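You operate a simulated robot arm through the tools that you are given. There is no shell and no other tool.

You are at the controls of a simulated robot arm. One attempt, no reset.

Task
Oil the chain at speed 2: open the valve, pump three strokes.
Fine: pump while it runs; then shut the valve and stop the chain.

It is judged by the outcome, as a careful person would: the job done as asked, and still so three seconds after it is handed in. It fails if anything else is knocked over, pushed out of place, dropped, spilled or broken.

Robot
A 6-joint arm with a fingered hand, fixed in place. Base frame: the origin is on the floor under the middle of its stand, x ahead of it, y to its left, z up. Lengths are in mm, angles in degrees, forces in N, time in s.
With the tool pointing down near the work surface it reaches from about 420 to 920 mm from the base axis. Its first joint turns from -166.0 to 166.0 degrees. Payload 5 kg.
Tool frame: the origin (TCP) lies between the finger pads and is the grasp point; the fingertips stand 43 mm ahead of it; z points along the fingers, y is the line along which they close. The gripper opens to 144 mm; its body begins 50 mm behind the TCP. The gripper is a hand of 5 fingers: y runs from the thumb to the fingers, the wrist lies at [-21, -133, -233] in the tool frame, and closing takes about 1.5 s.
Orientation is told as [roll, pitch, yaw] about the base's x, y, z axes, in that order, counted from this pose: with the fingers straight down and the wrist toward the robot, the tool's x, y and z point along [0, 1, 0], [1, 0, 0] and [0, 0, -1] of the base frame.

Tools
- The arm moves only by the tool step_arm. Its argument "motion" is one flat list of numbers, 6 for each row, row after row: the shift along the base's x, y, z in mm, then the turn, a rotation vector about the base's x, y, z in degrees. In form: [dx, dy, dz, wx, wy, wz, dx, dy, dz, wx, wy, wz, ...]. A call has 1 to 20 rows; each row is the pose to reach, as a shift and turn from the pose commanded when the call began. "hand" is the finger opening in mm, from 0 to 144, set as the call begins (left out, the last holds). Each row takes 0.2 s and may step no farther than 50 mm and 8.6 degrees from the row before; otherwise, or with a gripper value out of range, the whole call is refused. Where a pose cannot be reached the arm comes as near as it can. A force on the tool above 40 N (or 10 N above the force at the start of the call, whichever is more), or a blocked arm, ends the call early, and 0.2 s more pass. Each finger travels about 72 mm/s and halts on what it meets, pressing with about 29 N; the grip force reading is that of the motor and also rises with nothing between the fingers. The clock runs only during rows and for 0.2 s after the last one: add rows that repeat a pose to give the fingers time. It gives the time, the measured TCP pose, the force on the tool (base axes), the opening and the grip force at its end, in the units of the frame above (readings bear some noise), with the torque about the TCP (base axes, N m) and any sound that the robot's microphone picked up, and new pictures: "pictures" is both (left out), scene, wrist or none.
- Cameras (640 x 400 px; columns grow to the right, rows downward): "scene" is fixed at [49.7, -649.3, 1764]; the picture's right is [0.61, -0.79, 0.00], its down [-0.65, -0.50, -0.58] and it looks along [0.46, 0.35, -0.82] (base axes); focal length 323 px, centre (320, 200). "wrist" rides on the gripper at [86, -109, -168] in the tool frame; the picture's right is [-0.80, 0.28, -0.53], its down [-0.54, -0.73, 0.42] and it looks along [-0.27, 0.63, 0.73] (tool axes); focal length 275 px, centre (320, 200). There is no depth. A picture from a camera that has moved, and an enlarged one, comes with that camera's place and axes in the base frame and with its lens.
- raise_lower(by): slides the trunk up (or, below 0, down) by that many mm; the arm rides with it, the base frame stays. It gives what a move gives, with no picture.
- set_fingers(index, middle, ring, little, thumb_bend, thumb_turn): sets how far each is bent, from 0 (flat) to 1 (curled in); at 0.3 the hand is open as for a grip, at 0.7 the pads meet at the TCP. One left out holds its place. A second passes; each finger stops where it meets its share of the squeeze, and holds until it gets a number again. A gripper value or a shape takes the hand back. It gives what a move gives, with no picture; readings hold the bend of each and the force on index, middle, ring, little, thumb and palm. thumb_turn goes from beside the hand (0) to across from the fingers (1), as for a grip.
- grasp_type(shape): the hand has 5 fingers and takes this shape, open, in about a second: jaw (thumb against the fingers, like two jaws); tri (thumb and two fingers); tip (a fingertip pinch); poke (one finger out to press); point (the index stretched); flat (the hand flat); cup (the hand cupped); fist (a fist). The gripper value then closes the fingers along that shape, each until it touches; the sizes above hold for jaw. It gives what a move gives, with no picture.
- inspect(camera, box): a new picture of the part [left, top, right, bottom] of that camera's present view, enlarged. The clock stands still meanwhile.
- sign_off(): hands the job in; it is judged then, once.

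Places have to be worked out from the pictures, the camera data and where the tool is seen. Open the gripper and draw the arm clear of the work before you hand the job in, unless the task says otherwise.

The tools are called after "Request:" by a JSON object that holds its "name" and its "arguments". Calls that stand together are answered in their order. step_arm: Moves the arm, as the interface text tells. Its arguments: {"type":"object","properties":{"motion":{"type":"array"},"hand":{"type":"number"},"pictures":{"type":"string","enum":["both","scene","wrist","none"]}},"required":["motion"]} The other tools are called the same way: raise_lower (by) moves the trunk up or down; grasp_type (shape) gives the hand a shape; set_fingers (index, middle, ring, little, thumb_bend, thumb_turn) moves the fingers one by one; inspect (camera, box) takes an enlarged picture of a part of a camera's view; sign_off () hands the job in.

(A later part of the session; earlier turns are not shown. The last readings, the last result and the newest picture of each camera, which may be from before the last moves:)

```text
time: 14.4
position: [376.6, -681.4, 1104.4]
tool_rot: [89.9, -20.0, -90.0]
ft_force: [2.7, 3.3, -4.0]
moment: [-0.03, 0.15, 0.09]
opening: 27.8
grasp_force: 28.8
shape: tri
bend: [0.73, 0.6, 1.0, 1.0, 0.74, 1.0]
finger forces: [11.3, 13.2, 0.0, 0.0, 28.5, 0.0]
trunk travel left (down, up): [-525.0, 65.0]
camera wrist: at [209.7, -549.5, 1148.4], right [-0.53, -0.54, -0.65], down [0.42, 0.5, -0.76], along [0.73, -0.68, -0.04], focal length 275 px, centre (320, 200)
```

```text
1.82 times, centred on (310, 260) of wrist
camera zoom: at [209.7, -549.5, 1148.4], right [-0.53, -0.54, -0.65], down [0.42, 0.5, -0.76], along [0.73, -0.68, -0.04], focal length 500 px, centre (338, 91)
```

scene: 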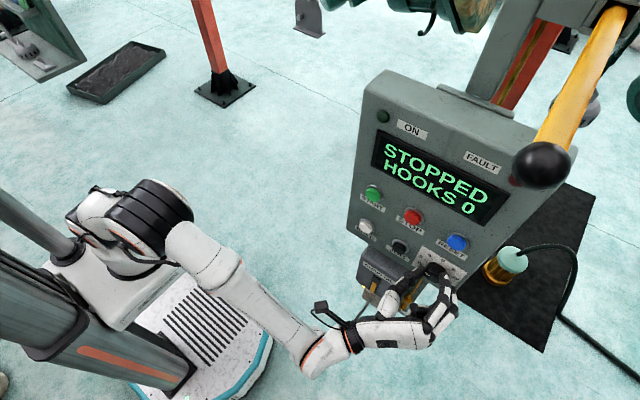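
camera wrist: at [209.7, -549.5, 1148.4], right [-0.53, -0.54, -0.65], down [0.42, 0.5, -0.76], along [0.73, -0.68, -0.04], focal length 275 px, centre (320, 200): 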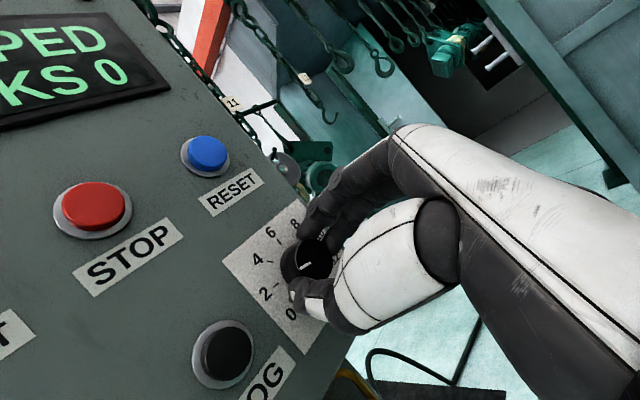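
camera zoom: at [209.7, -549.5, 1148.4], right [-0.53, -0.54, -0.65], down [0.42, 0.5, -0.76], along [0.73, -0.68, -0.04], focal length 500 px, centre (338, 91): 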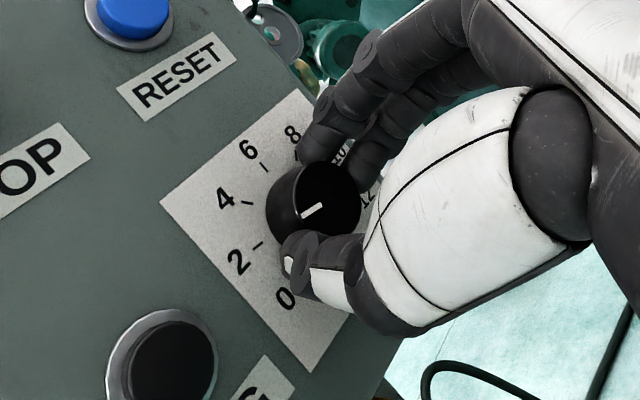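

The pointer turned with the hand to the 2 mark. I release the knob in place and check the setting before backing off.

Request:
{"name": "step_arm", "arguments": {"hand": 80, "motion": [0, 0, 0, 0, 0, 0, 0, 0, 0, 0, 0, 0, 0, 0, 0, 0, 0, 0, -15, 0, 0, 0, 0, 0, -40, 0, 0, 0, 0, 0, -70, 0, 0, 0, 0, 0]}}

Request:
{"name": "inspect", "arguments": {"camera": "wrist", "box": [190, 180, 350, 300]}}

Request:
{"name": "inspect", "arguments": {"camera": "scene", "box": [408, 256, 472, 296]}}

```text
time: 15.8
position: [307.6, -680.9, 1105.7]
tool_rot: [90.0, -20.0, -90.0]
ft_force: [-0.1, 0.1, -0.7]
moment: [0.01, -0.01, 0.02]
opening: 79.4
grasp_force: 0.1
shape: tri
bend: [0.74, 0.43, 0.99, 0.99, 0.68, 1.0]
finger forces: [0.1, 0.0, 0.1, 0.0, 0.0, 0.0]
trunk travel left (down, up): [-525.0, 65.0]
camera wrist: at [139.3, -550.2, 1149.5], right [-0.53, -0.54, -0.65], down [0.42, 0.5, -0.76], along [0.73, -0.68, -0.04], focal length 275 px, centre (320, 200)
```

scene: 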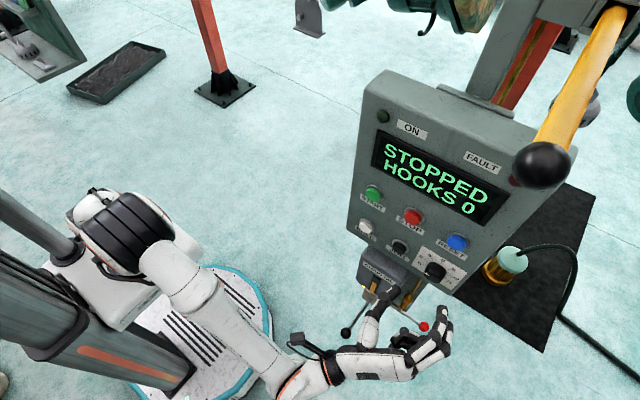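
wrist: 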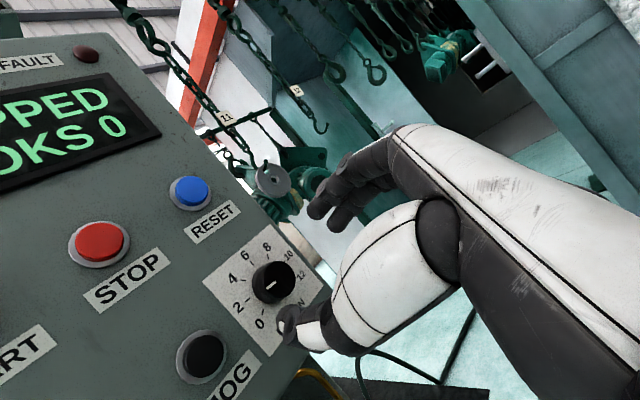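

```text
3.33 times, centred on (270, 240) of wrist
camera zoom: at [139.3, -550.2, 1149.5], right [-0.53, -0.54, -0.65], down [0.42, 0.5, -0.76], along [0.73, -0.68, -0.04], focal length 918 px, centre (487, 67)
```

zoom: 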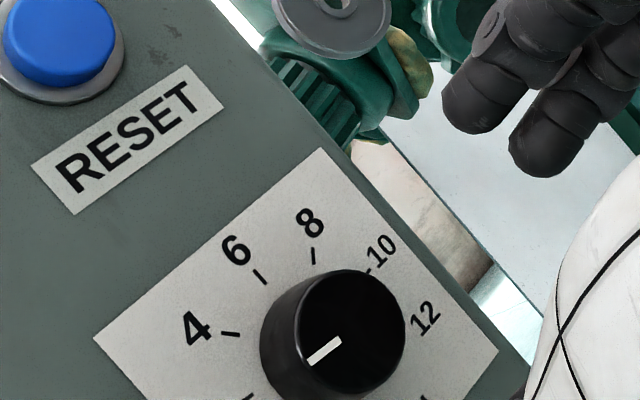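

```text
10.00 times, centred on (440, 276) of scene
camera zoom: at [49.7, -649.3, 1764.0], right [0.61, -0.79, 0.0], down [-0.65, -0.5, -0.58], along [0.46, 0.35, -0.82], focal length 3228 px, centre (-880, -560)
```

zoom: 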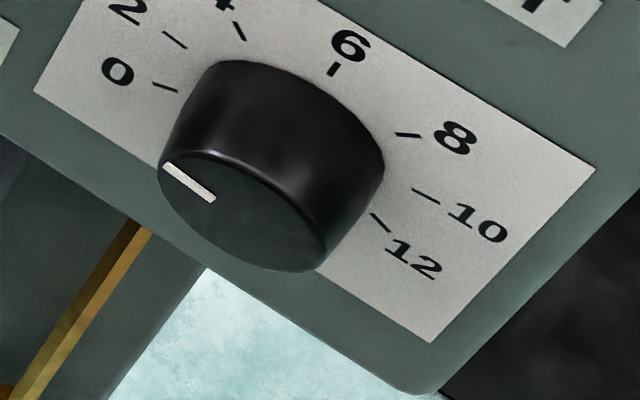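

Request:
{"name": "inspect", "arguments": {"camera": "wrist", "box": [220, 240, 316, 340]}}

```text
4.00 times, centred on (268, 290) of wrist
camera zoom: at [139.3, -550.2, 1149.5], right [-0.53, -0.54, -0.65], down [0.42, 0.5, -0.76], along [0.73, -0.68, -0.04], focal length 1101 px, centre (528, -160)
```

zoom: 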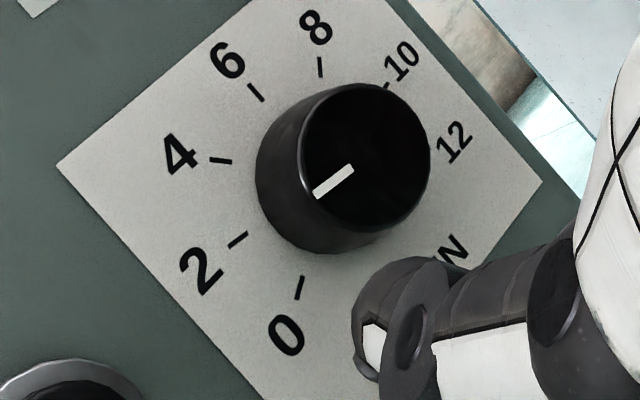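

The dial sits on the 2 mark. Now I return to a single outstretched index finger and move in front of START.

Request:
{"name": "step_arm", "arguments": {"motion": [-30, 0, 0, 0, 0, 0, -47, 35, 25, 4, 0, 0, -47, 70, 50, 8, 0, 0, -47, 105, 75, 12, 0, 0, -47, 140, 100, 16, 0, 0, -47, 175.5, 123, 20, 0, 0], "pictures": "none"}}

Request:
{"name": "set_fingers", "arguments": {"index": 0.7, "middle": 1.0, "ring": 1.0, "little": 1.0, "thumb_bend": 1.0, "thumb_turn": 1.0}}

Request:
{"name": "step_arm", "arguments": {"motion": [30, 0, 0, 0, 0, 0, 60, 0, 0, 0, 0, 0, 90, 0, 0, 0, 0, 0]}}

```text
time: 17.2
position: [260.6, -504.0, 1228.4]
tool_rot: [90.0, 0.1, -90.0]
ft_force: [-0.3, -0.4, -0.7]
moment: [0.0, -0.05, 0.02]
opening: 79.9
grasp_force: 0.0
shape: tri
bend: [0.74, 0.43, 0.99, 0.99, 0.68, 1.0]
finger forces: [0.1, 0.0, 0.0, 0.1, 0.0, 0.0]
trunk travel left (down, up): [-525.0, 65.0]
```

```text
time: 18.2
position: [260.1, -507.5, 1229.3]
tool_rot: [89.9, 0.1, -90.1]
ft_force: [-0.3, 0.1, 0.5]
moment: [-0.04, -0.01, -0.03]
opening: 22.0
grasp_force: 0.1
shape: fingers
bend: [0.44, 0.91, 1.0, 1.0, 0.9, 1.0]
finger forces: [0.1, 0.0, 0.0, 0.0, 0.1, 0.1]
trunk travel left (down, up): [-525.0, 65.0]
```

```text
time: 19.0
position: [348.4, -508.0, 1227.0]
tool_rot: [90.0, 0.1, -90.1]
ft_force: [0.0, 0.3, -0.4]
moment: [-0.02, 0.05, 0.0]
opening: 22.1
grasp_force: 0.3
shape: fingers
bend: [0.44, 0.91, 1.0, 1.0, 0.9, 1.0]
finger forces: [0.1, 0.0, 0.1, 0.0, 0.1, 0.1]
trunk travel left (down, up): [-525.0, 65.0]
camera wrist: at [181.2, -399.9, 1313.5], right [-0.53, -0.28, -0.8], down [0.42, 0.73, -0.54], along [0.73, -0.63, -0.27], focal length 275 px, centre (320, 200)
```

scene: 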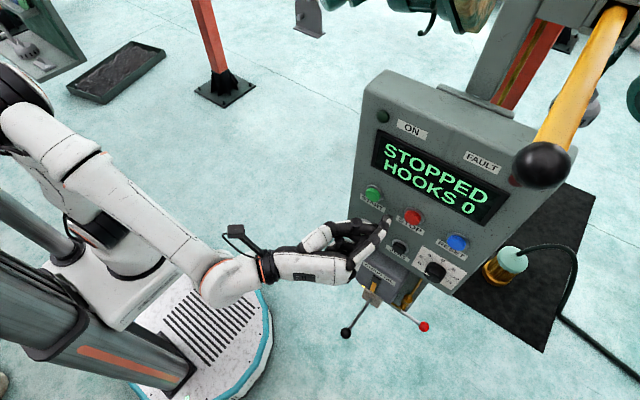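
wrist: 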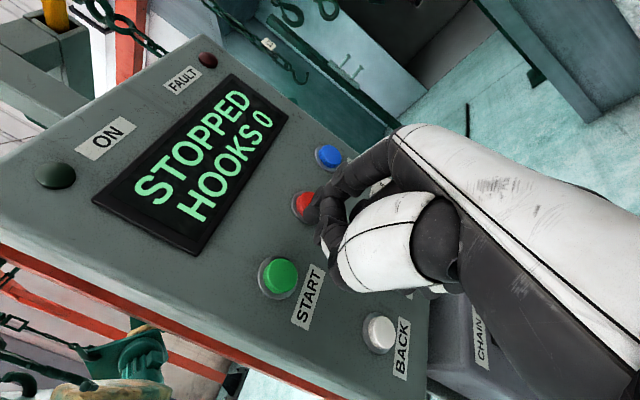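

The index did not curl to where I expected (it leads toward STOP now), so I back away and re‑form the poke shape the way that worked before.

Request:
{"name": "step_arm", "arguments": {"motion": [-40, 0, 0, 0, 0, 0, -80, 0, 0, 0, 0, 0], "pictures": "none"}}

Request:
{"name": "grasp_type", "arguments": {"shape": "poke"}}

Request:
{"name": "set_fingers", "arguments": {"middle": 1.0}}

Request:
{"name": "inspect", "arguments": {"camera": "scene", "box": [280, 190, 440, 290]}}

Request:
{"name": "inspect", "arguments": {"camera": "wrist", "box": [230, 160, 390, 300]}}

```text
time: 19.6
position: [268.6, -507.9, 1228.9]
tool_rot: [90.0, 0.0, -90.0]
ft_force: [-0.4, 0.6, -0.7]
moment: [0.0, -0.04, -0.02]
opening: 22.3
grasp_force: 0.1
shape: fingers
bend: [0.44, 0.91, 1.0, 1.0, 0.9, 1.0]
finger forces: [0.0, 0.1, 0.1, 0.1, 0.0, 0.0]
trunk travel left (down, up): [-525.0, 65.0]
```

```text
time: 20.5
position: [269.3, -507.0, 1228.7]
tool_rot: [90.0, 0.0, -89.9]
ft_force: [0.1, -0.2, -0.2]
moment: [0.0, 0.03, 0.0]
opening: 0.3
grasp_force: 0.0
shape: poke
bend: [0.7, 0.7, 0.99, 0.99, 1.0, 1.0]
finger forces: [0.1, 0.1, 0.0, 0.0, 0.0, 0.0]
trunk travel left (down, up): [-525.0, 65.0]
```

```text
time: 21.5
position: [268.5, -507.2, 1229.5]
tool_rot: [90.0, 0.0, -90.0]
ft_force: [-0.4, 0.0, -0.4]
moment: [0.0, 0.01, 0.01]
opening: 48.8
grasp_force: 0.0
shape: fingers
bend: [0.7, 1.0, 0.99, 0.99, 1.0, 1.0]
finger forces: [0.0, 0.0, 0.1, 0.0, 0.1, 0.0]
trunk travel left (down, up): [-525.0, 65.0]
```

```text
4.00 times, centred on (360, 240) of scene
camera zoom: at [49.7, -649.3, 1764.0], right [0.61, -0.79, 0.0], down [-0.65, -0.5, -0.58], along [0.46, 0.35, -0.82], focal length 1291 px, centre (160, 40)
```

zoom: 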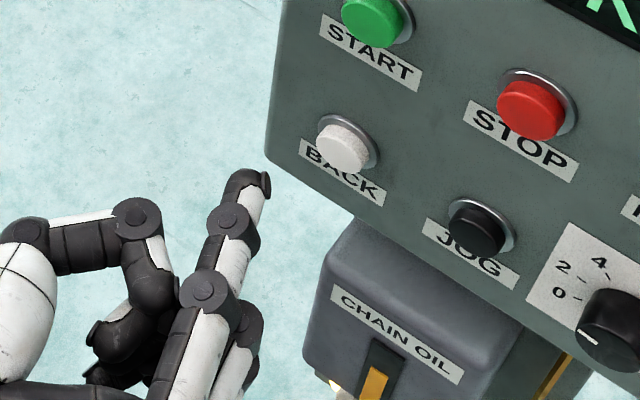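

```text
2.86 times, centred on (310, 230) of wrist
camera zoom: at [100.6, -399.8, 1314.4], right [-0.53, -0.28, -0.8], down [0.42, 0.73, -0.54], along [0.73, -0.63, -0.27], focal length 786 px, centre (349, 114)
```

zoom: 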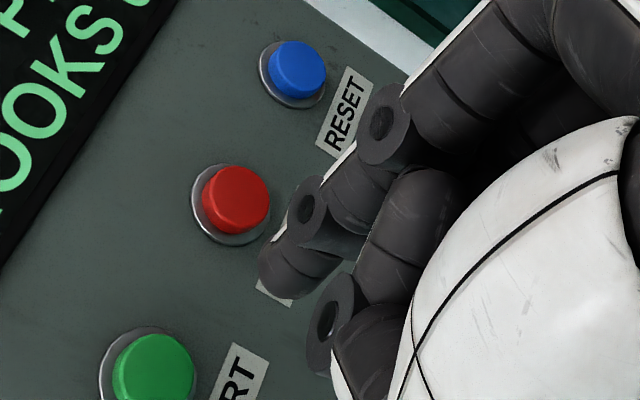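

Only the index leads now, tip about [+40, +4, +14] from the TCP. I move up to ~12 mm short of START and check alignment.

Request:
{"name": "step_arm", "arguments": {"motion": [35, 0, -2, 0, 0, 0, 70, 0, -2, 0, 0, 0, 92, 0, -2, 0, 0, 0]}}

Request:
{"name": "inspect", "arguments": {"camera": "scene", "box": [330, 170, 430, 240]}}

Request:
{"name": "inspect", "arguments": {"camera": "wrist", "box": [230, 180, 390, 320]}}

```text
time: 22.3
position: [359.5, -507.2, 1227.5]
tool_rot: [90.0, 0.0, -90.1]
ft_force: [0.2, 0.3, -0.3]
moment: [-0.01, 0.02, -0.02]
opening: 48.6
grasp_force: 0.1
shape: fingers
bend: [0.7, 1.0, 0.99, 0.99, 1.0, 1.0]
finger forces: [0.0, 0.1, 0.1, 0.1, 0.1, 0.0]
trunk travel left (down, up): [-525.0, 65.0]
camera wrist: at [194.4, -398.0, 1312.7], right [-0.53, -0.28, -0.8], down [0.42, 0.73, -0.54], along [0.73, -0.63, -0.27], focal length 275 px, centre (320, 200)
```

scene: 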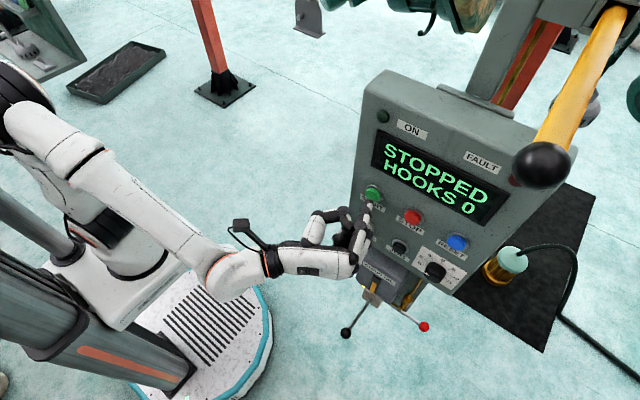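
wrist: 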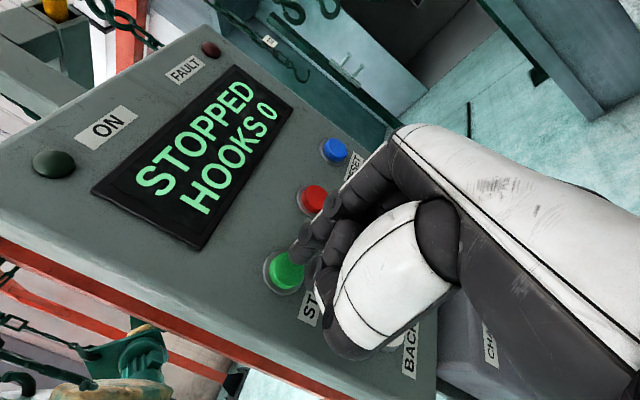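

```text
5.71 times, centred on (380, 205) of scene
camera zoom: at [49.7, -649.3, 1764.0], right [0.61, -0.79, 0.0], down [-0.65, -0.5, -0.58], along [0.46, 0.35, -0.82], focal length 1845 px, centre (-23, 171)
```

zoom: 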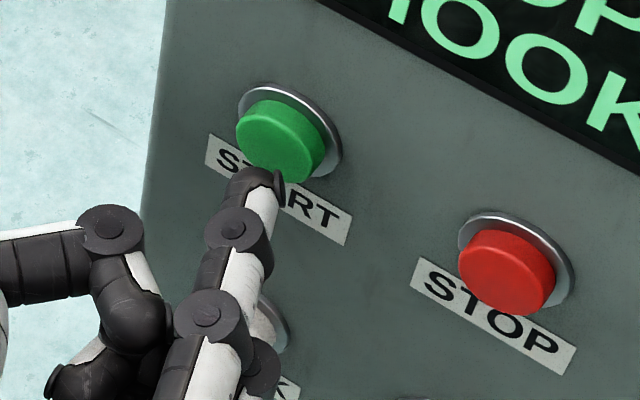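

```text
2.86 times, centred on (310, 250) of wrist
camera zoom: at [194.4, -398.0, 1312.7], right [-0.53, -0.28, -0.8], down [0.42, 0.73, -0.54], along [0.73, -0.63, -0.27], focal length 786 px, centre (349, 57)
```

zoom: 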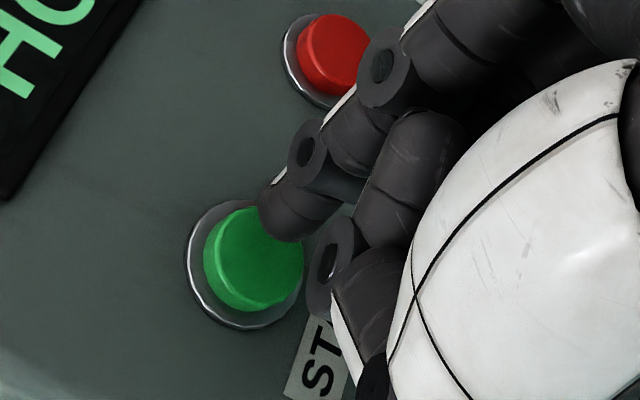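

The tip lines up with START. I press forward in small steps and then withdraw in the same motion.

Request:
{"name": "step_arm", "arguments": {"motion": [8, 0, 0, 0, 0, 0, 13, 0, 0, 0, 0, 0, 17, 0, 0, 0, 0, 0, 20, 0, 0, 0, 0, 0, 22, 0, 0, 0, 0, 0]}}

```text
time: 23.5
position: [381.5, -507.2, 1227.1]
tool_rot: [90.2, 0.1, -90.2]
ft_force: [-22.9, -6.4, 0.0]
moment: [0.07, -0.14, -0.34]
opening: 47.8
grasp_force: 11.5
shape: fingers
bend: [0.7, 1.0, 0.99, 0.99, 1.0, 1.0]
finger forces: [23.3, 0.1, 0.1, 0.0, 0.0, 0.1]
trunk travel left (down, up): [-525.0, 65.0]
heard: click
camera wrist: at [213.2, -398.9, 1312.6], right [-0.53, -0.28, -0.8], down [0.43, 0.73, -0.54], along [0.73, -0.63, -0.27], focal length 275 px, centre (320, 200)
```

scene: 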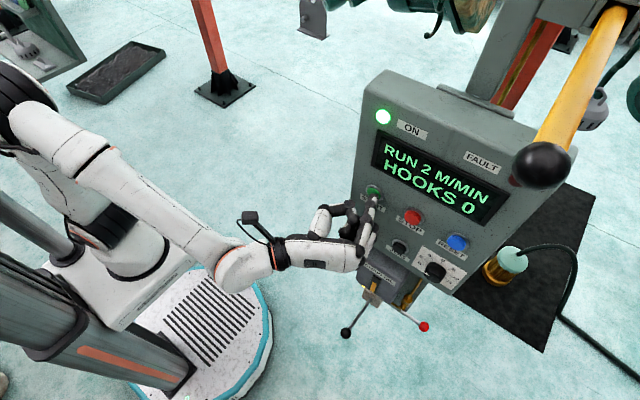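
wrist: 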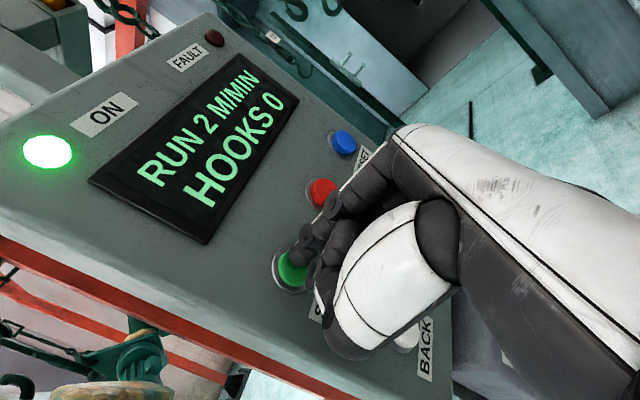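

The display reads "RUN 2 M/MIN" and the ON lamp lit, so START registered. I withdraw from the button straight back.

Request:
{"name": "step_arm", "arguments": {"motion": [-30, 0, 0, 0, 0, 0, -70, 0, 0, 0, 0, 0, -110, 0, 0, 0, 0, 0, -150, 0, 0, 0, 0, 0], "pictures": "scene"}}

Request:
{"name": "inspect", "arguments": {"camera": "scene", "box": [340, 90, 500, 220]}}

Request:
{"name": "inspect", "arguments": {"camera": "scene", "box": [390, 285, 438, 335]}}

```text
time: 24.5
position: [233.0, -506.7, 1226.5]
tool_rot: [90.0, 0.0, -90.1]
ft_force: [0.2, -0.6, 0.7]
moment: [0.01, -0.04, 0.0]
opening: 48.7
grasp_force: 0.0
shape: fingers
bend: [0.7, 1.0, 0.99, 0.99, 1.0, 1.0]
finger forces: [0.1, 0.0, 0.0, 0.1, 0.0, 0.1]
trunk travel left (down, up): [-525.0, 65.0]
```

scene: 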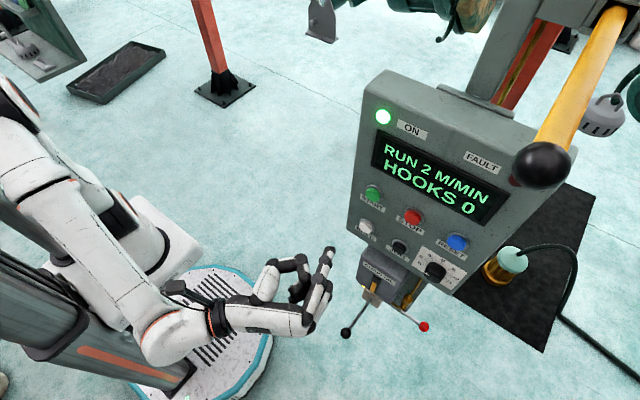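

```text
3.08 times, centred on (420, 155) of scene
camera zoom: at [49.7, -649.3, 1764.0], right [0.61, -0.79, 0.0], down [-0.65, -0.5, -0.58], along [0.46, 0.35, -0.82], focal length 993 px, centre (12, 338)
```

zoom: 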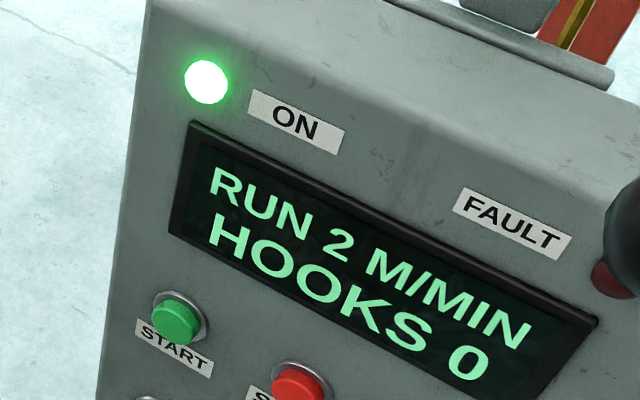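

```text
8.00 times, centred on (414, 310) of scene
camera zoom: at [49.7, -649.3, 1764.0], right [0.61, -0.79, 0.0], down [-0.65, -0.5, -0.58], along [0.46, 0.35, -0.82], focal length 2583 px, centre (-432, -680)
```

zoom: 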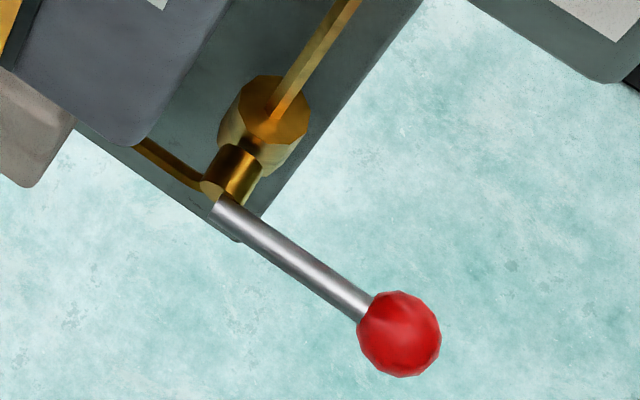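

HOOKS 0, running at 2 m/min. Now I roll the hand 90° (wrist above) while lowering, to get a clear look at the valve and to later reach it from above the pump lever.

Request:
{"name": "step_arm", "arguments": {"motion": [1, -1, -17, 7.5, 0, 0, 3, -2, -34, 15, 0, 0, 4, -2, -51, 22.5, 0, 0, 6, -3, -68, 30, 0, 0, 7, -4, -85, 37.5, 0, 0, 9, -5, -102, 45, 0, 0, 10, -6, -119, 52.5, 0, 0, 11, -7, -135, 60, 0, 0, 13, -8, -152, 67.5, 0, 0, 14, -8, -169, 75, 0, 0, 16, -9, -186, 82.5, 0, 0, 17, -10, -203, 90, 0, 0]}}

```text
time: 27.1
position: [252.1, -515.6, 1022.9]
tool_rot: [-95.8, 89.8, 84.2]
ft_force: [0.6, 0.5, 0.5]
moment: [0.01, 0.01, -0.01]
opening: 48.7
grasp_force: 0.1
shape: fingers
bend: [0.7, 1.0, 0.99, 0.99, 1.0, 1.0]
finger forces: [0.0, 0.0, 0.0, 0.0, 0.1, 0.1]
trunk travel left (down, up): [-525.0, 65.0]
camera wrist: at [83.5, -601.8, 1131.3], right [-0.53, 0.8, -0.28], down [0.42, 0.54, 0.73], along [0.73, 0.27, -0.63], focal length 275 px, centre (320, 200)
```

scene: 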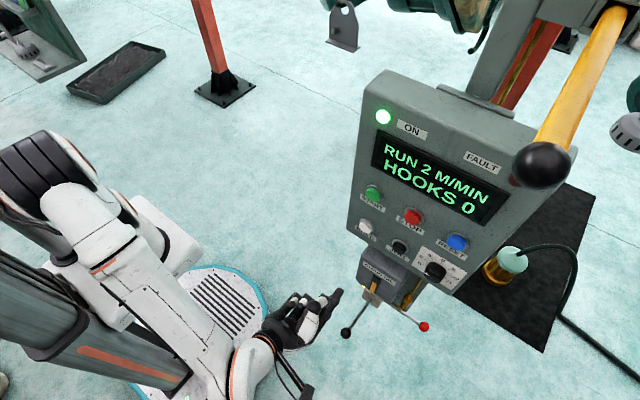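
wrist: 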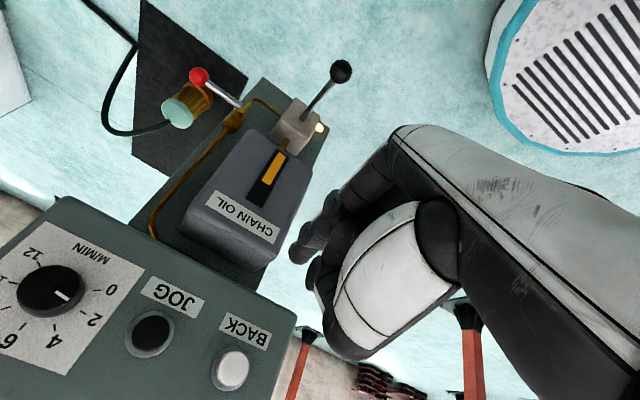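

This gives a clear (upside‑down) view of pump and valve. I zoom in for measurement.

Request:
{"name": "inspect", "arguments": {"camera": "wrist", "box": [160, 40, 370, 170]}}

Request:
{"name": "inspect", "arguments": {"camera": "wrist", "box": [180, 55, 276, 115]}}

Request:
{"name": "inspect", "arguments": {"camera": "wrist", "box": [256, 50, 376, 140]}}

```text
3.05 times, centred on (265, 105) of wrist
camera zoom: at [83.5, -601.8, 1131.3], right [-0.53, 0.8, -0.28], down [0.42, 0.54, 0.73], along [0.73, 0.27, -0.63], focal length 839 px, centre (488, 490)
```

zoom: 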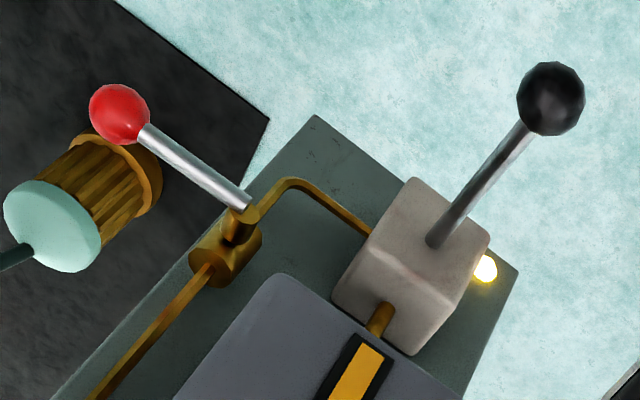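

```text
6.67 times, centred on (228, 85) of wrist
camera zoom: at [83.5, -601.8, 1131.3], right [-0.53, 0.8, -0.28], down [0.42, 0.54, 0.73], along [0.73, 0.27, -0.63], focal length 1835 px, centre (933, 967)
```

zoom: 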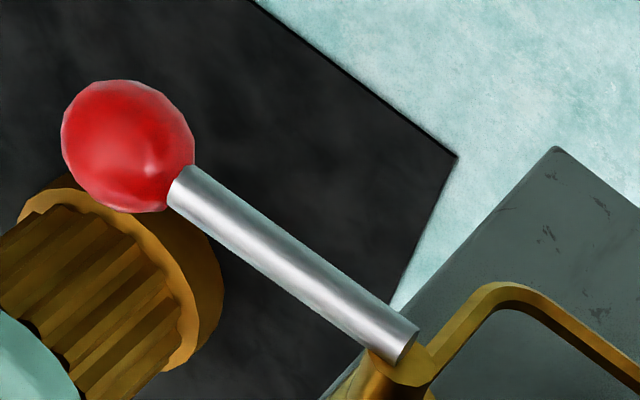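

```text
4.44 times, centred on (316, 95) of wrist
camera zoom: at [83.5, -601.8, 1131.3], right [-0.53, 0.8, -0.28], down [0.42, 0.54, 0.73], along [0.73, 0.27, -0.63], focal length 1224 px, centre (338, 667)
```

zoom: 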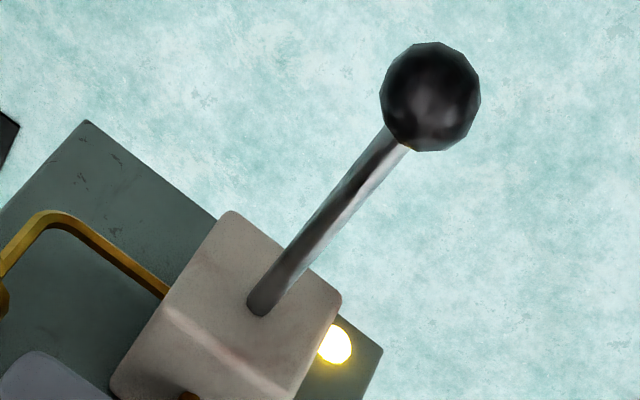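

Refined: red ball ≈[436,−747,753], valve pivot ≈(y −672, z 750), pump ball ≈[287,−570,723], lever root ≈[437,−569,672]. I check how far the rest of the hand stands forward in this roll before going near the box.

Request:
{"name": "inspect", "arguments": {"camera": "scene", "box": [240, 270, 368, 370]}}

Request:
{"name": "inspect", "arguments": {"camera": "wrist", "box": [160, 120, 340, 290]}}

```text
4.00 times, centred on (304, 320) of scene
camera zoom: at [49.7, -649.3, 1764.0], right [0.61, -0.79, 0.0], down [-0.65, -0.5, -0.58], along [0.46, 0.35, -0.82], focal length 1291 px, centre (384, -280)
```

zoom: 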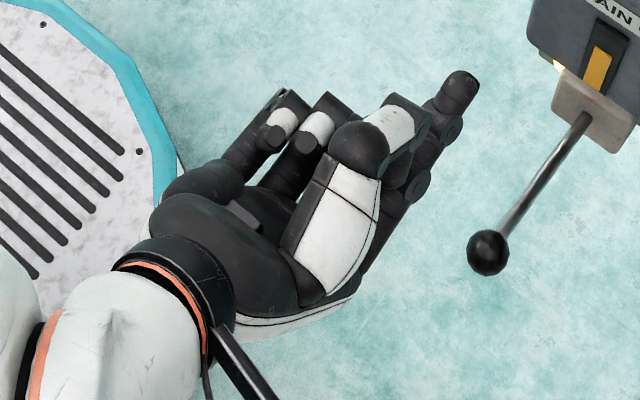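

```text
2.35 times, centred on (250, 205) of wrist
camera zoom: at [83.5, -601.8, 1131.3], right [-0.53, 0.8, -0.28], down [0.42, 0.54, 0.73], along [0.73, 0.27, -0.63], focal length 648 px, centre (485, 188)
```

zoom: 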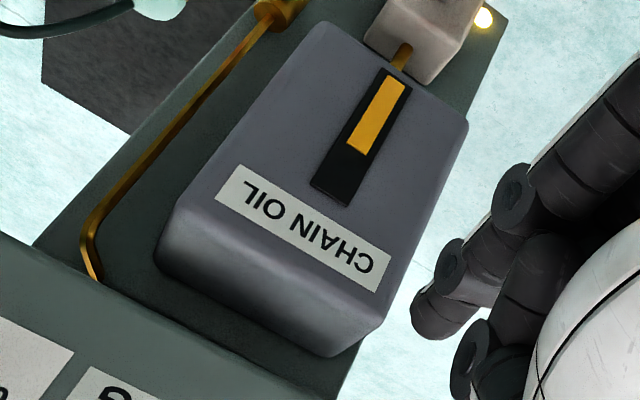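

Everything except the index stays behind the TCP, so there is room. I slide right in front of the valve column (tip still ~100 mm short), then use the trunk to descend.

Request:
{"name": "step_arm", "arguments": {"motion": [0, -40, 0, 0, 0, 0, 0, -80, -5, 0, 0, 0, 0, -120, -10, 0, 0, 0, 10, -155, -15, 0, 0, 0, 30, -187, -23, 0, 0, 0], "pictures": "none"}}

Request:
{"name": "raise_lower", "arguments": {"by": -280}}

Request:
{"name": "step_arm", "arguments": {"motion": [0, 0, 0, 0, 0, 0]}}

```text
time: 28.3
position: [281.5, -703.3, 998.6]
tool_rot: [-61.8, 89.9, 118.2]
ft_force: [-0.1, 0.7, 0.5]
moment: [0.0, 0.02, 0.04]
opening: 48.7
grasp_force: 0.0
shape: fingers
bend: [0.7, 1.0, 0.99, 0.99, 1.0, 1.0]
finger forces: [0.0, 0.0, 0.0, 0.1, 0.0, 0.0]
trunk travel left (down, up): [-525.0, 65.0]
```

```text
time: 31.1
position: [280.0, -702.8, 720.2]
tool_rot: [-102.2, 90.0, 77.8]
ft_force: [0.6, -0.5, -0.1]
moment: [0.04, 0.01, 0.0]
opening: 48.7
grasp_force: 0.1
shape: fingers
bend: [0.7, 1.0, 0.99, 0.99, 1.0, 1.0]
finger forces: [0.1, 0.0, 0.0, 0.0, 0.0, 0.0]
trunk travel left (down, up): [-245.0, 345.0]
```

```text
time: 31.5
position: [280.8, -702.4, 720.8]
tool_rot: [-94.8, 89.9, 85.2]
ft_force: [-0.4, -0.2, -0.1]
moment: [0.02, 0.01, -0.02]
opening: 48.4
grasp_force: 0.1
shape: fingers
bend: [0.7, 1.0, 0.99, 0.99, 1.0, 1.0]
finger forces: [0.0, 0.1, 0.0, 0.0, 0.0, 0.0]
trunk travel left (down, up): [-245.0, 345.0]
camera wrist: at [112.4, -788.6, 827.6], right [-0.53, 0.8, -0.28], down [0.42, 0.54, 0.73], along [0.73, 0.27, -0.63], focal length 275 px, centre (320, 200)
```

scene: 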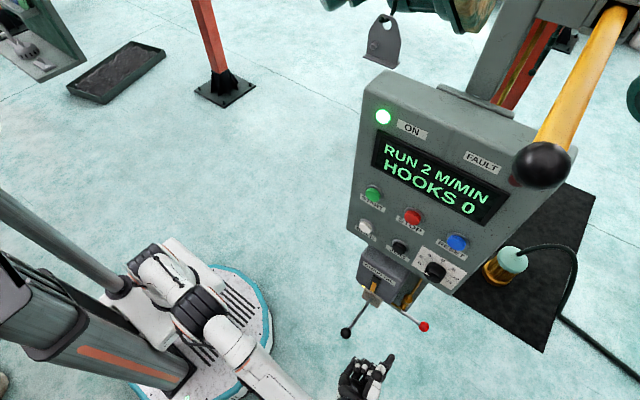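
wrist: 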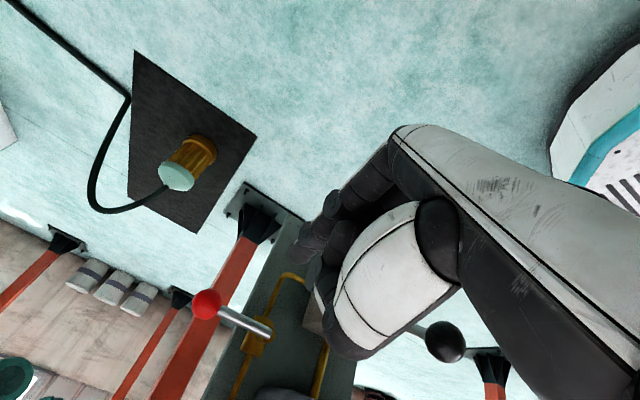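

Request:
{"name": "inspect", "arguments": {"camera": "wrist", "box": [180, 220, 360, 360]}}

Request:
{"name": "inspect", "arguments": {"camera": "scene", "box": [330, 300, 450, 400]}}

```text
2.86 times, centred on (270, 290) of wrist
camera zoom: at [112.4, -788.6, 827.6], right [-0.53, 0.8, -0.28], down [0.42, 0.54, 0.73], along [0.73, 0.27, -0.63], focal length 786 px, centre (463, -57)
```

zoom: 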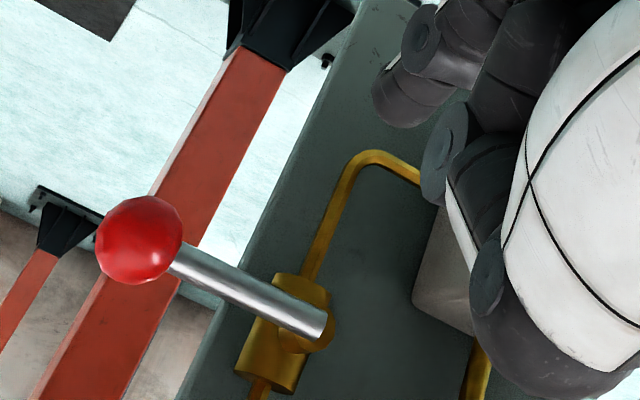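

```text
4.00 times, centred on (390, 350) of scene
camera zoom: at [49.7, -649.3, 1764.0], right [0.61, -0.79, 0.0], down [-0.65, -0.5, -0.58], along [0.46, 0.35, -0.82], focal length 1291 px, centre (40, -400)
```

zoom: 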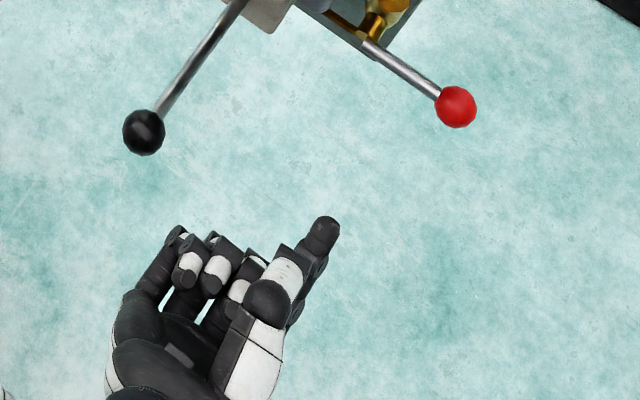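

The valve sits in a vertical pipe with its lever horizontal (shut); pivot ≈(y −670, z 757). I advance the index under the lever, about 19 mm below it.

Request:
{"name": "step_arm", "arguments": {"motion": [35, 0, 0, 0, 0, 0, 70, 0, 0, 0, 0, 0, 105, 0, 0, 0, 0, 0, 123, 0, 0, 0, 0, 0]}}

Request:
{"name": "inspect", "arguments": {"camera": "wrist", "box": [220, 200, 380, 320]}}

Request:
{"name": "inspect", "arguments": {"camera": "scene", "box": [350, 270, 450, 350]}}

```text
time: 32.5
position: [404.0, -701.1, 721.8]
tool_rot: [-99.3, 89.9, 80.7]
ft_force: [-0.4, 0.4, 0.3]
moment: [-0.03, -0.01, 0.0]
opening: 48.7
grasp_force: 0.0
shape: fingers
bend: [0.7, 1.0, 0.99, 0.99, 1.0, 1.0]
finger forces: [0.0, 0.0, 0.1, 0.1, 0.0, 0.0]
trunk travel left (down, up): [-245.0, 345.0]
camera wrist: at [235.7, -788.1, 828.2], right [-0.53, 0.8, -0.28], down [0.42, 0.54, 0.73], along [0.73, 0.27, -0.63], focal length 275 px, centre (320, 200)
```

scene: 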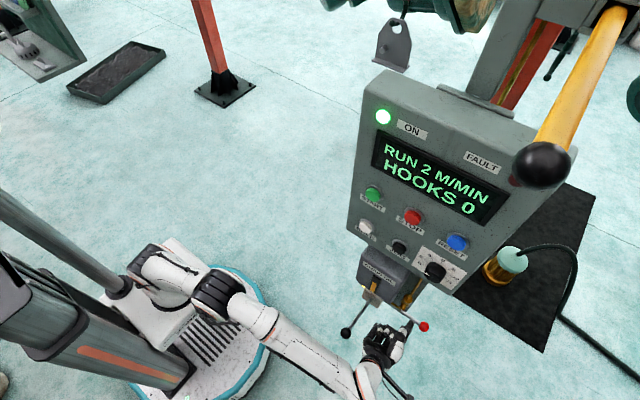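
wrist: 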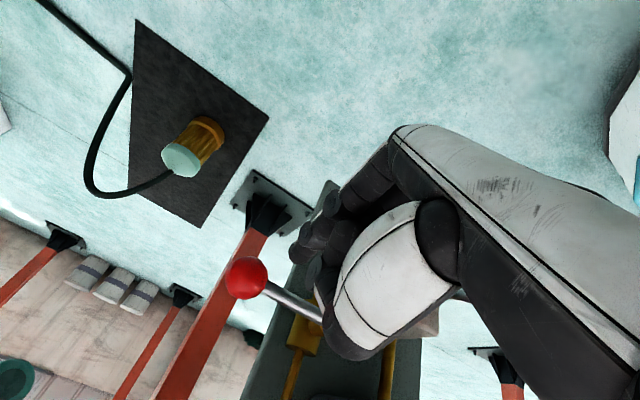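

```text
3.33 times, centred on (300, 260) of wrist
camera zoom: at [235.7, -788.1, 828.2], right [-0.53, 0.8, -0.28], down [0.42, 0.54, 0.73], along [0.73, 0.27, -0.63], focal length 918 px, centre (387, 0)
```

zoom: 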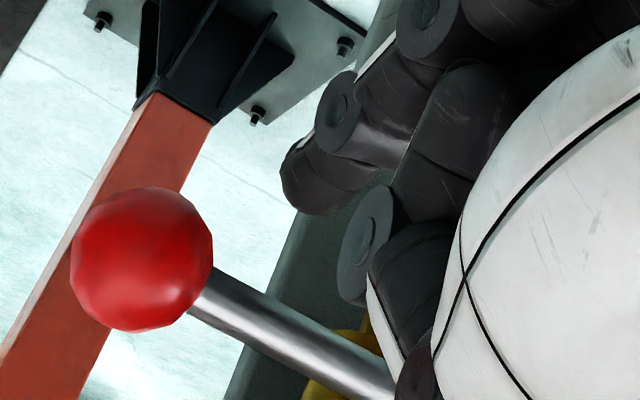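

```text
5.00 times, centred on (400, 310) of scene
camera zoom: at [49.7, -649.3, 1764.0], right [0.61, -0.79, 0.0], down [-0.65, -0.5, -0.58], along [0.46, 0.35, -0.82], focal length 1614 px, centre (-80, -350)
```

zoom: 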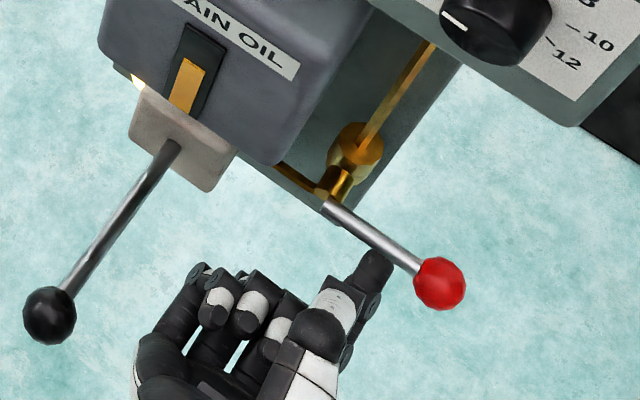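

The fingertip is just under the rod. I go 8 mm deeper, then raise gently to contact and lift the lever about 15° to see if it yields this way.

Request:
{"name": "step_arm", "arguments": {"motion": [8, 0, 0, 0, 0, 0, 8, 0, 10, 0, 0, 0, 8, 0.5, 19, 0, 0, 0, 8, -1, 26, 0, 0, 0, 8, -1.7, 32, 0, 0, 0]}}

Request:
{"name": "inspect", "arguments": {"camera": "scene", "box": [350, 270, 450, 350]}}

```text
time: 33.7
position: [411.3, -704.1, 751.0]
tool_rot: [-75.8, 90.0, 104.1]
ft_force: [0.6, 1.4, -2.3]
moment: [0.02, 0.06, 0.03]
opening: 49.4
grasp_force: 1.0
shape: fingers
bend: [0.7, 1.0, 0.99, 0.99, 1.0, 1.0]
finger forces: [2.0, 0.0, 0.1, 0.0, 0.0, 0.1]
trunk travel left (down, up): [-245.0, 345.0]
camera wrist: at [243.6, -790.0, 859.4], right [-0.53, 0.8, -0.28], down [0.42, 0.54, 0.73], along [0.73, 0.27, -0.63], focal length 275 px, centre (320, 200)
```

scene: 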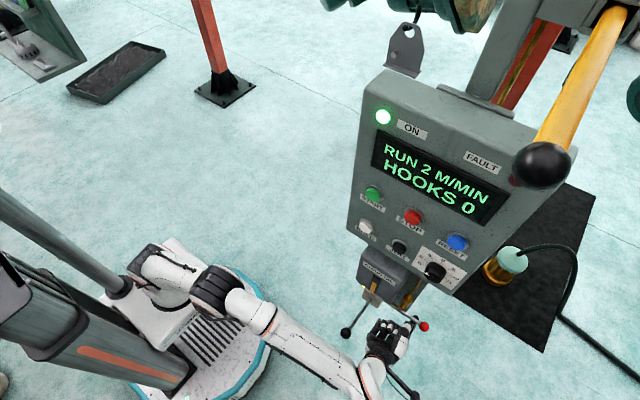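
wrist: 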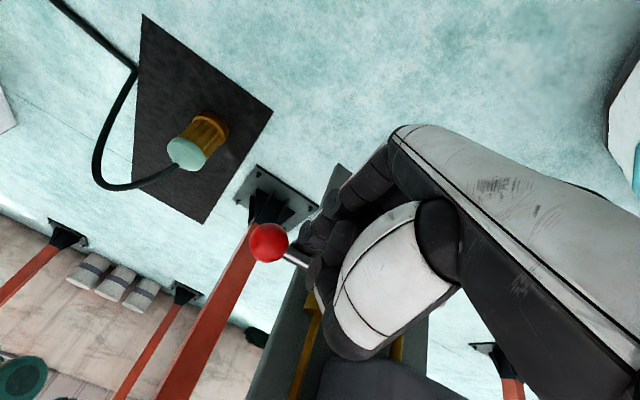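

```text
5.00 times, centred on (400, 310) of scene
camera zoom: at [49.7, -649.3, 1764.0], right [0.61, -0.79, 0.0], down [-0.65, -0.5, -0.58], along [0.46, 0.35, -0.82], focal length 1614 px, centre (-80, -350)
```

zoom: 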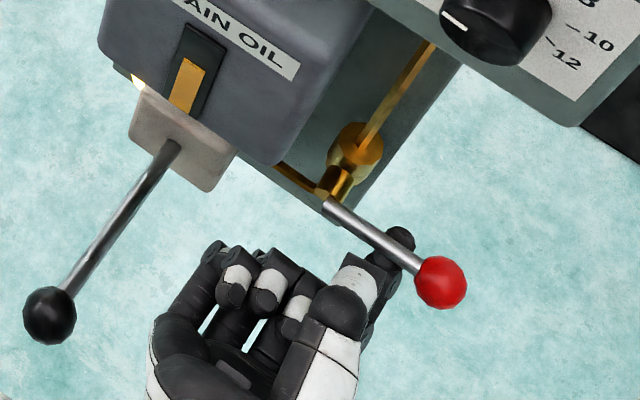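

Light contact (2 N) at the rod. I continue lifting along the arc to about 25° and watch force and lever.

Request:
{"name": "step_arm", "arguments": {"motion": [0, -0.3, 4, 0, 0, 0, 0, 0, 8, 0, 0, 0, 0, 0.2, 12, 0, 0, 0, 0, 0.5, 16, 0, 0, 0, 0, 0.8, 20, 0, 0, 0]}}

Request:
{"name": "inspect", "arguments": {"camera": "scene", "box": [350, 270, 450, 350]}}

```text
time: 34.9
position: [410.8, -701.8, 771.3]
tool_rot: [-79.5, 90.0, 100.4]
ft_force: [1.0, 1.0, -2.7]
moment: [0.0, 0.03, 0.0]
opening: 49.4
grasp_force: 1.2
shape: fingers
bend: [0.7, 1.0, 0.99, 0.99, 1.0, 1.0]
finger forces: [1.7, 0.0, 0.0, 0.1, 0.0, 0.0]
trunk travel left (down, up): [-245.0, 345.0]
camera wrist: at [243.6, -789.7, 879.7], right [-0.53, 0.8, -0.28], down [0.42, 0.54, 0.73], along [0.73, 0.27, -0.63], focal length 275 px, centre (320, 200)
```

scene: 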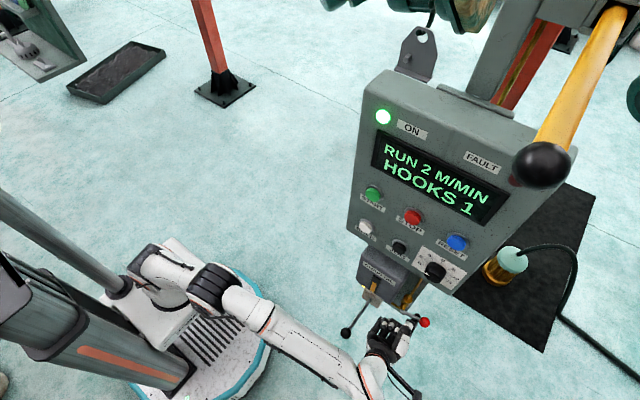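
wrist: 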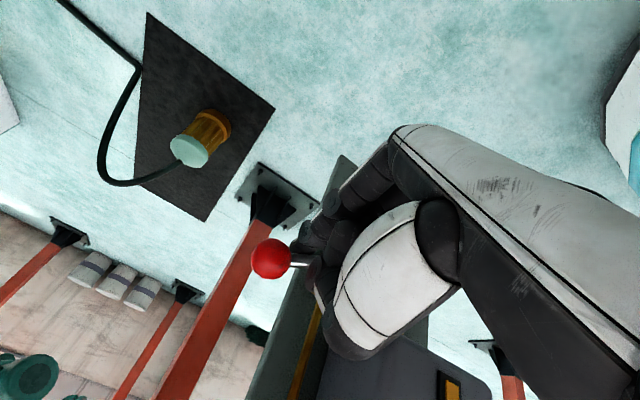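

```text
5.00 times, centred on (400, 310) of scene
camera zoom: at [49.7, -649.3, 1764.0], right [0.61, -0.79, 0.0], down [-0.65, -0.5, -0.58], along [0.46, 0.35, -0.82], focal length 1614 px, centre (-80, -350)
```

zoom: 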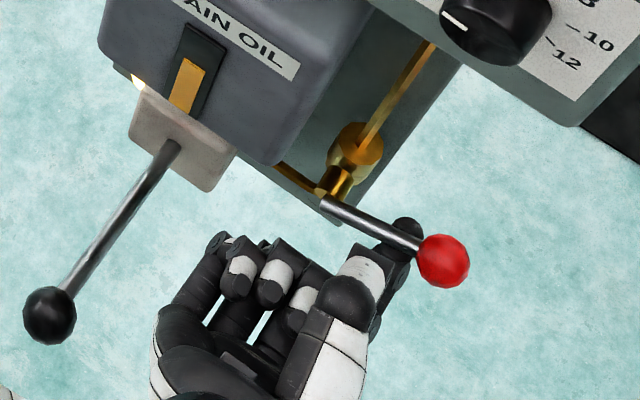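

It yields easily upward (≈3 N). I keep following the arc to about 65°.

Request:
{"name": "step_arm", "arguments": {"motion": [0, 0.2, 3, 0, 0, 0, 0, 2, 9, 0, 0, 0, 0, 4.3, 14.6, 0, 0, 0, 0, 7.5, 20, 0, 0, 0, 0, 11.3, 24.7, 0, 0, 0, 0, 14.5, 28, 0, 0, 0]}}

Request:
{"name": "inspect", "arguments": {"camera": "scene", "box": [350, 260, 450, 340]}}

```text
time: 36.3
position: [411.6, -688.6, 801.3]
tool_rot: [-94.2, 90.0, 85.7]
ft_force: [1.1, -0.6, -2.3]
moment: [0.01, 0.02, 0.0]
opening: 49.7
grasp_force: 0.0
shape: fingers
bend: [0.7, 1.0, 0.99, 0.99, 1.0, 1.0]
finger forces: [1.2, 0.0, 0.0, 0.1, 0.1, 0.0]
trunk travel left (down, up): [-245.0, 345.0]
camera wrist: at [243.2, -774.9, 907.1], right [-0.53, 0.8, -0.28], down [0.42, 0.54, 0.73], along [0.73, 0.27, -0.63], focal length 275 px, centre (320, 200)
```

scene: 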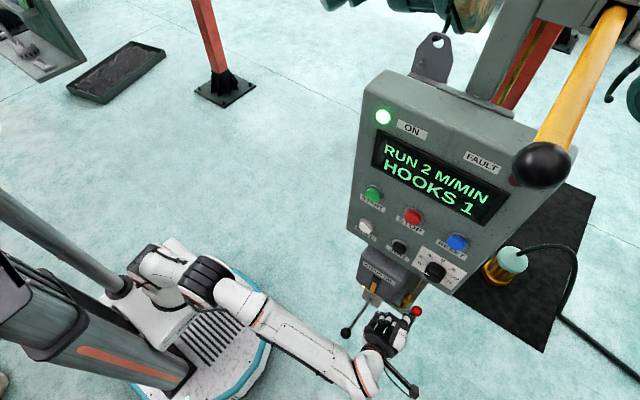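
wrist: 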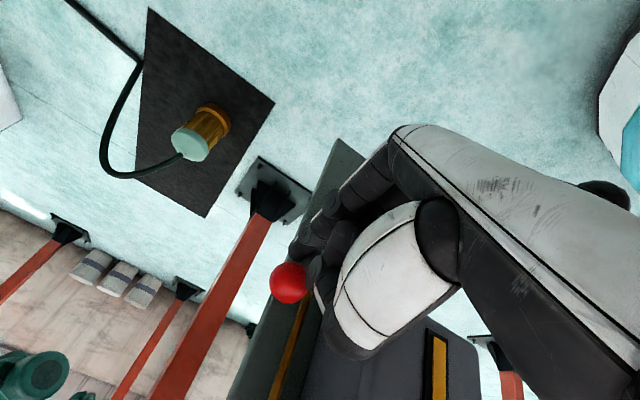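

```text
5.00 times, centred on (400, 300) of scene
camera zoom: at [49.7, -649.3, 1764.0], right [0.61, -0.79, 0.0], down [-0.65, -0.5, -0.58], along [0.46, 0.35, -0.82], focal length 1614 px, centre (-80, -300)
```

zoom: 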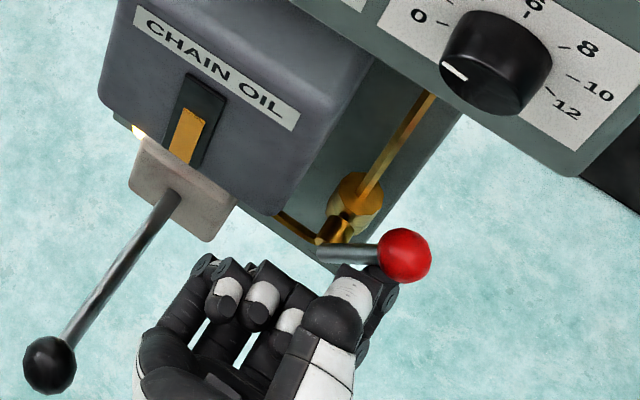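

Lever is at about 62°. I continue to the vertical position and slightly press to its stop.

Request:
{"name": "step_arm", "arguments": {"motion": [0, 3, 2.5, 0, 0, 0, 0, 6.3, 4.7, 0, 0, 0, 0, 11.2, 7.6, 0, 0, 0, 0, 14.5, 9, 0, 0, 0, 0, 17.4, 10, 0, 0, 0, 0, 19.4, 10.5, 0, 0, 0]}}

Request:
{"name": "inspect", "arguments": {"camera": "scene", "box": [350, 260, 450, 340]}}

Request:
{"name": "inspect", "arguments": {"camera": "wrist", "box": [220, 220, 380, 340]}}

```text
time: 37.7
position: [410.9, -669.2, 809.6]
tool_rot: [-110.0, 90.0, 70.0]
ft_force: [0.3, -1.5, -0.4]
moment: [0.01, 0.02, -0.03]
opening: 49.5
grasp_force: 0.5
shape: fingers
bend: [0.7, 1.0, 0.99, 0.99, 1.0, 1.0]
finger forces: [1.1, 0.1, 0.0, 0.0, 0.0, 0.0]
trunk travel left (down, up): [-245.0, 345.0]
camera wrist: at [242.9, -756.1, 918.0], right [-0.53, 0.8, -0.28], down [0.42, 0.54, 0.73], along [0.73, 0.27, -0.63], focal length 275 px, centre (320, 200)
```

scene: 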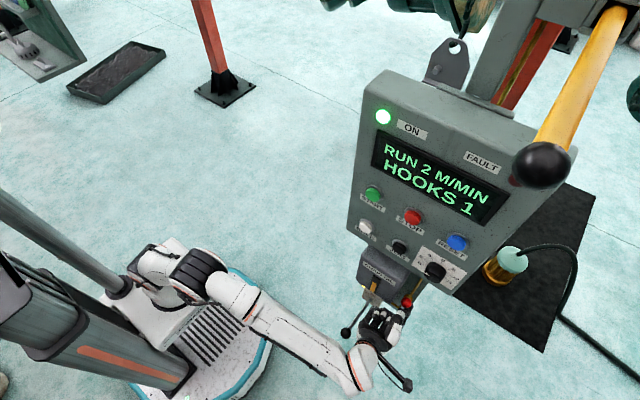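
wrist: 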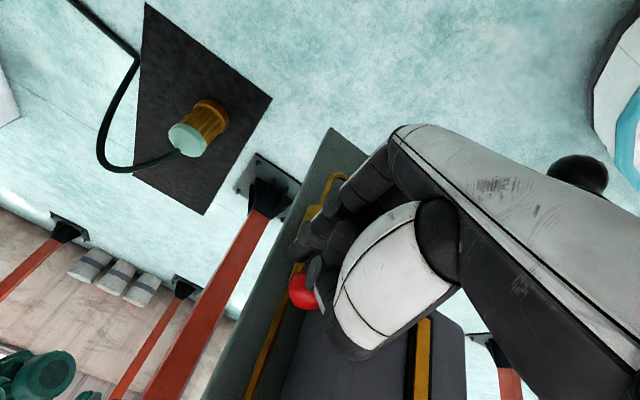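

```text
5.00 times, centred on (400, 300) of scene
camera zoom: at [49.7, -649.3, 1764.0], right [0.61, -0.79, 0.0], down [-0.65, -0.5, -0.58], along [0.46, 0.35, -0.82], focal length 1614 px, centre (-80, -300)
```

zoom: 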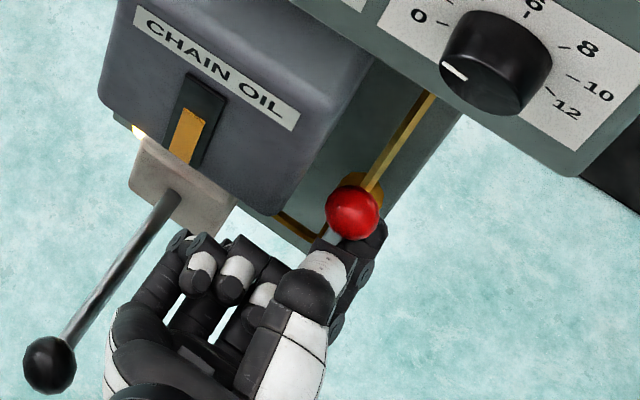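

```text
3.33 times, centred on (300, 280) of wrist
camera zoom: at [242.9, -756.1, 918.0], right [-0.53, 0.8, -0.28], down [0.42, 0.54, 0.73], along [0.73, 0.27, -0.63], focal length 918 px, centre (387, -67)
```

zoom: 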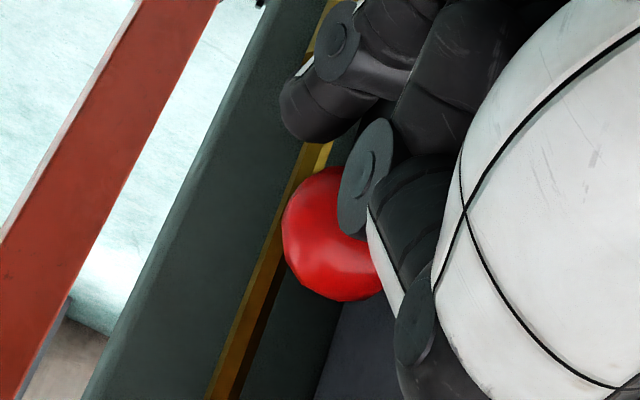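

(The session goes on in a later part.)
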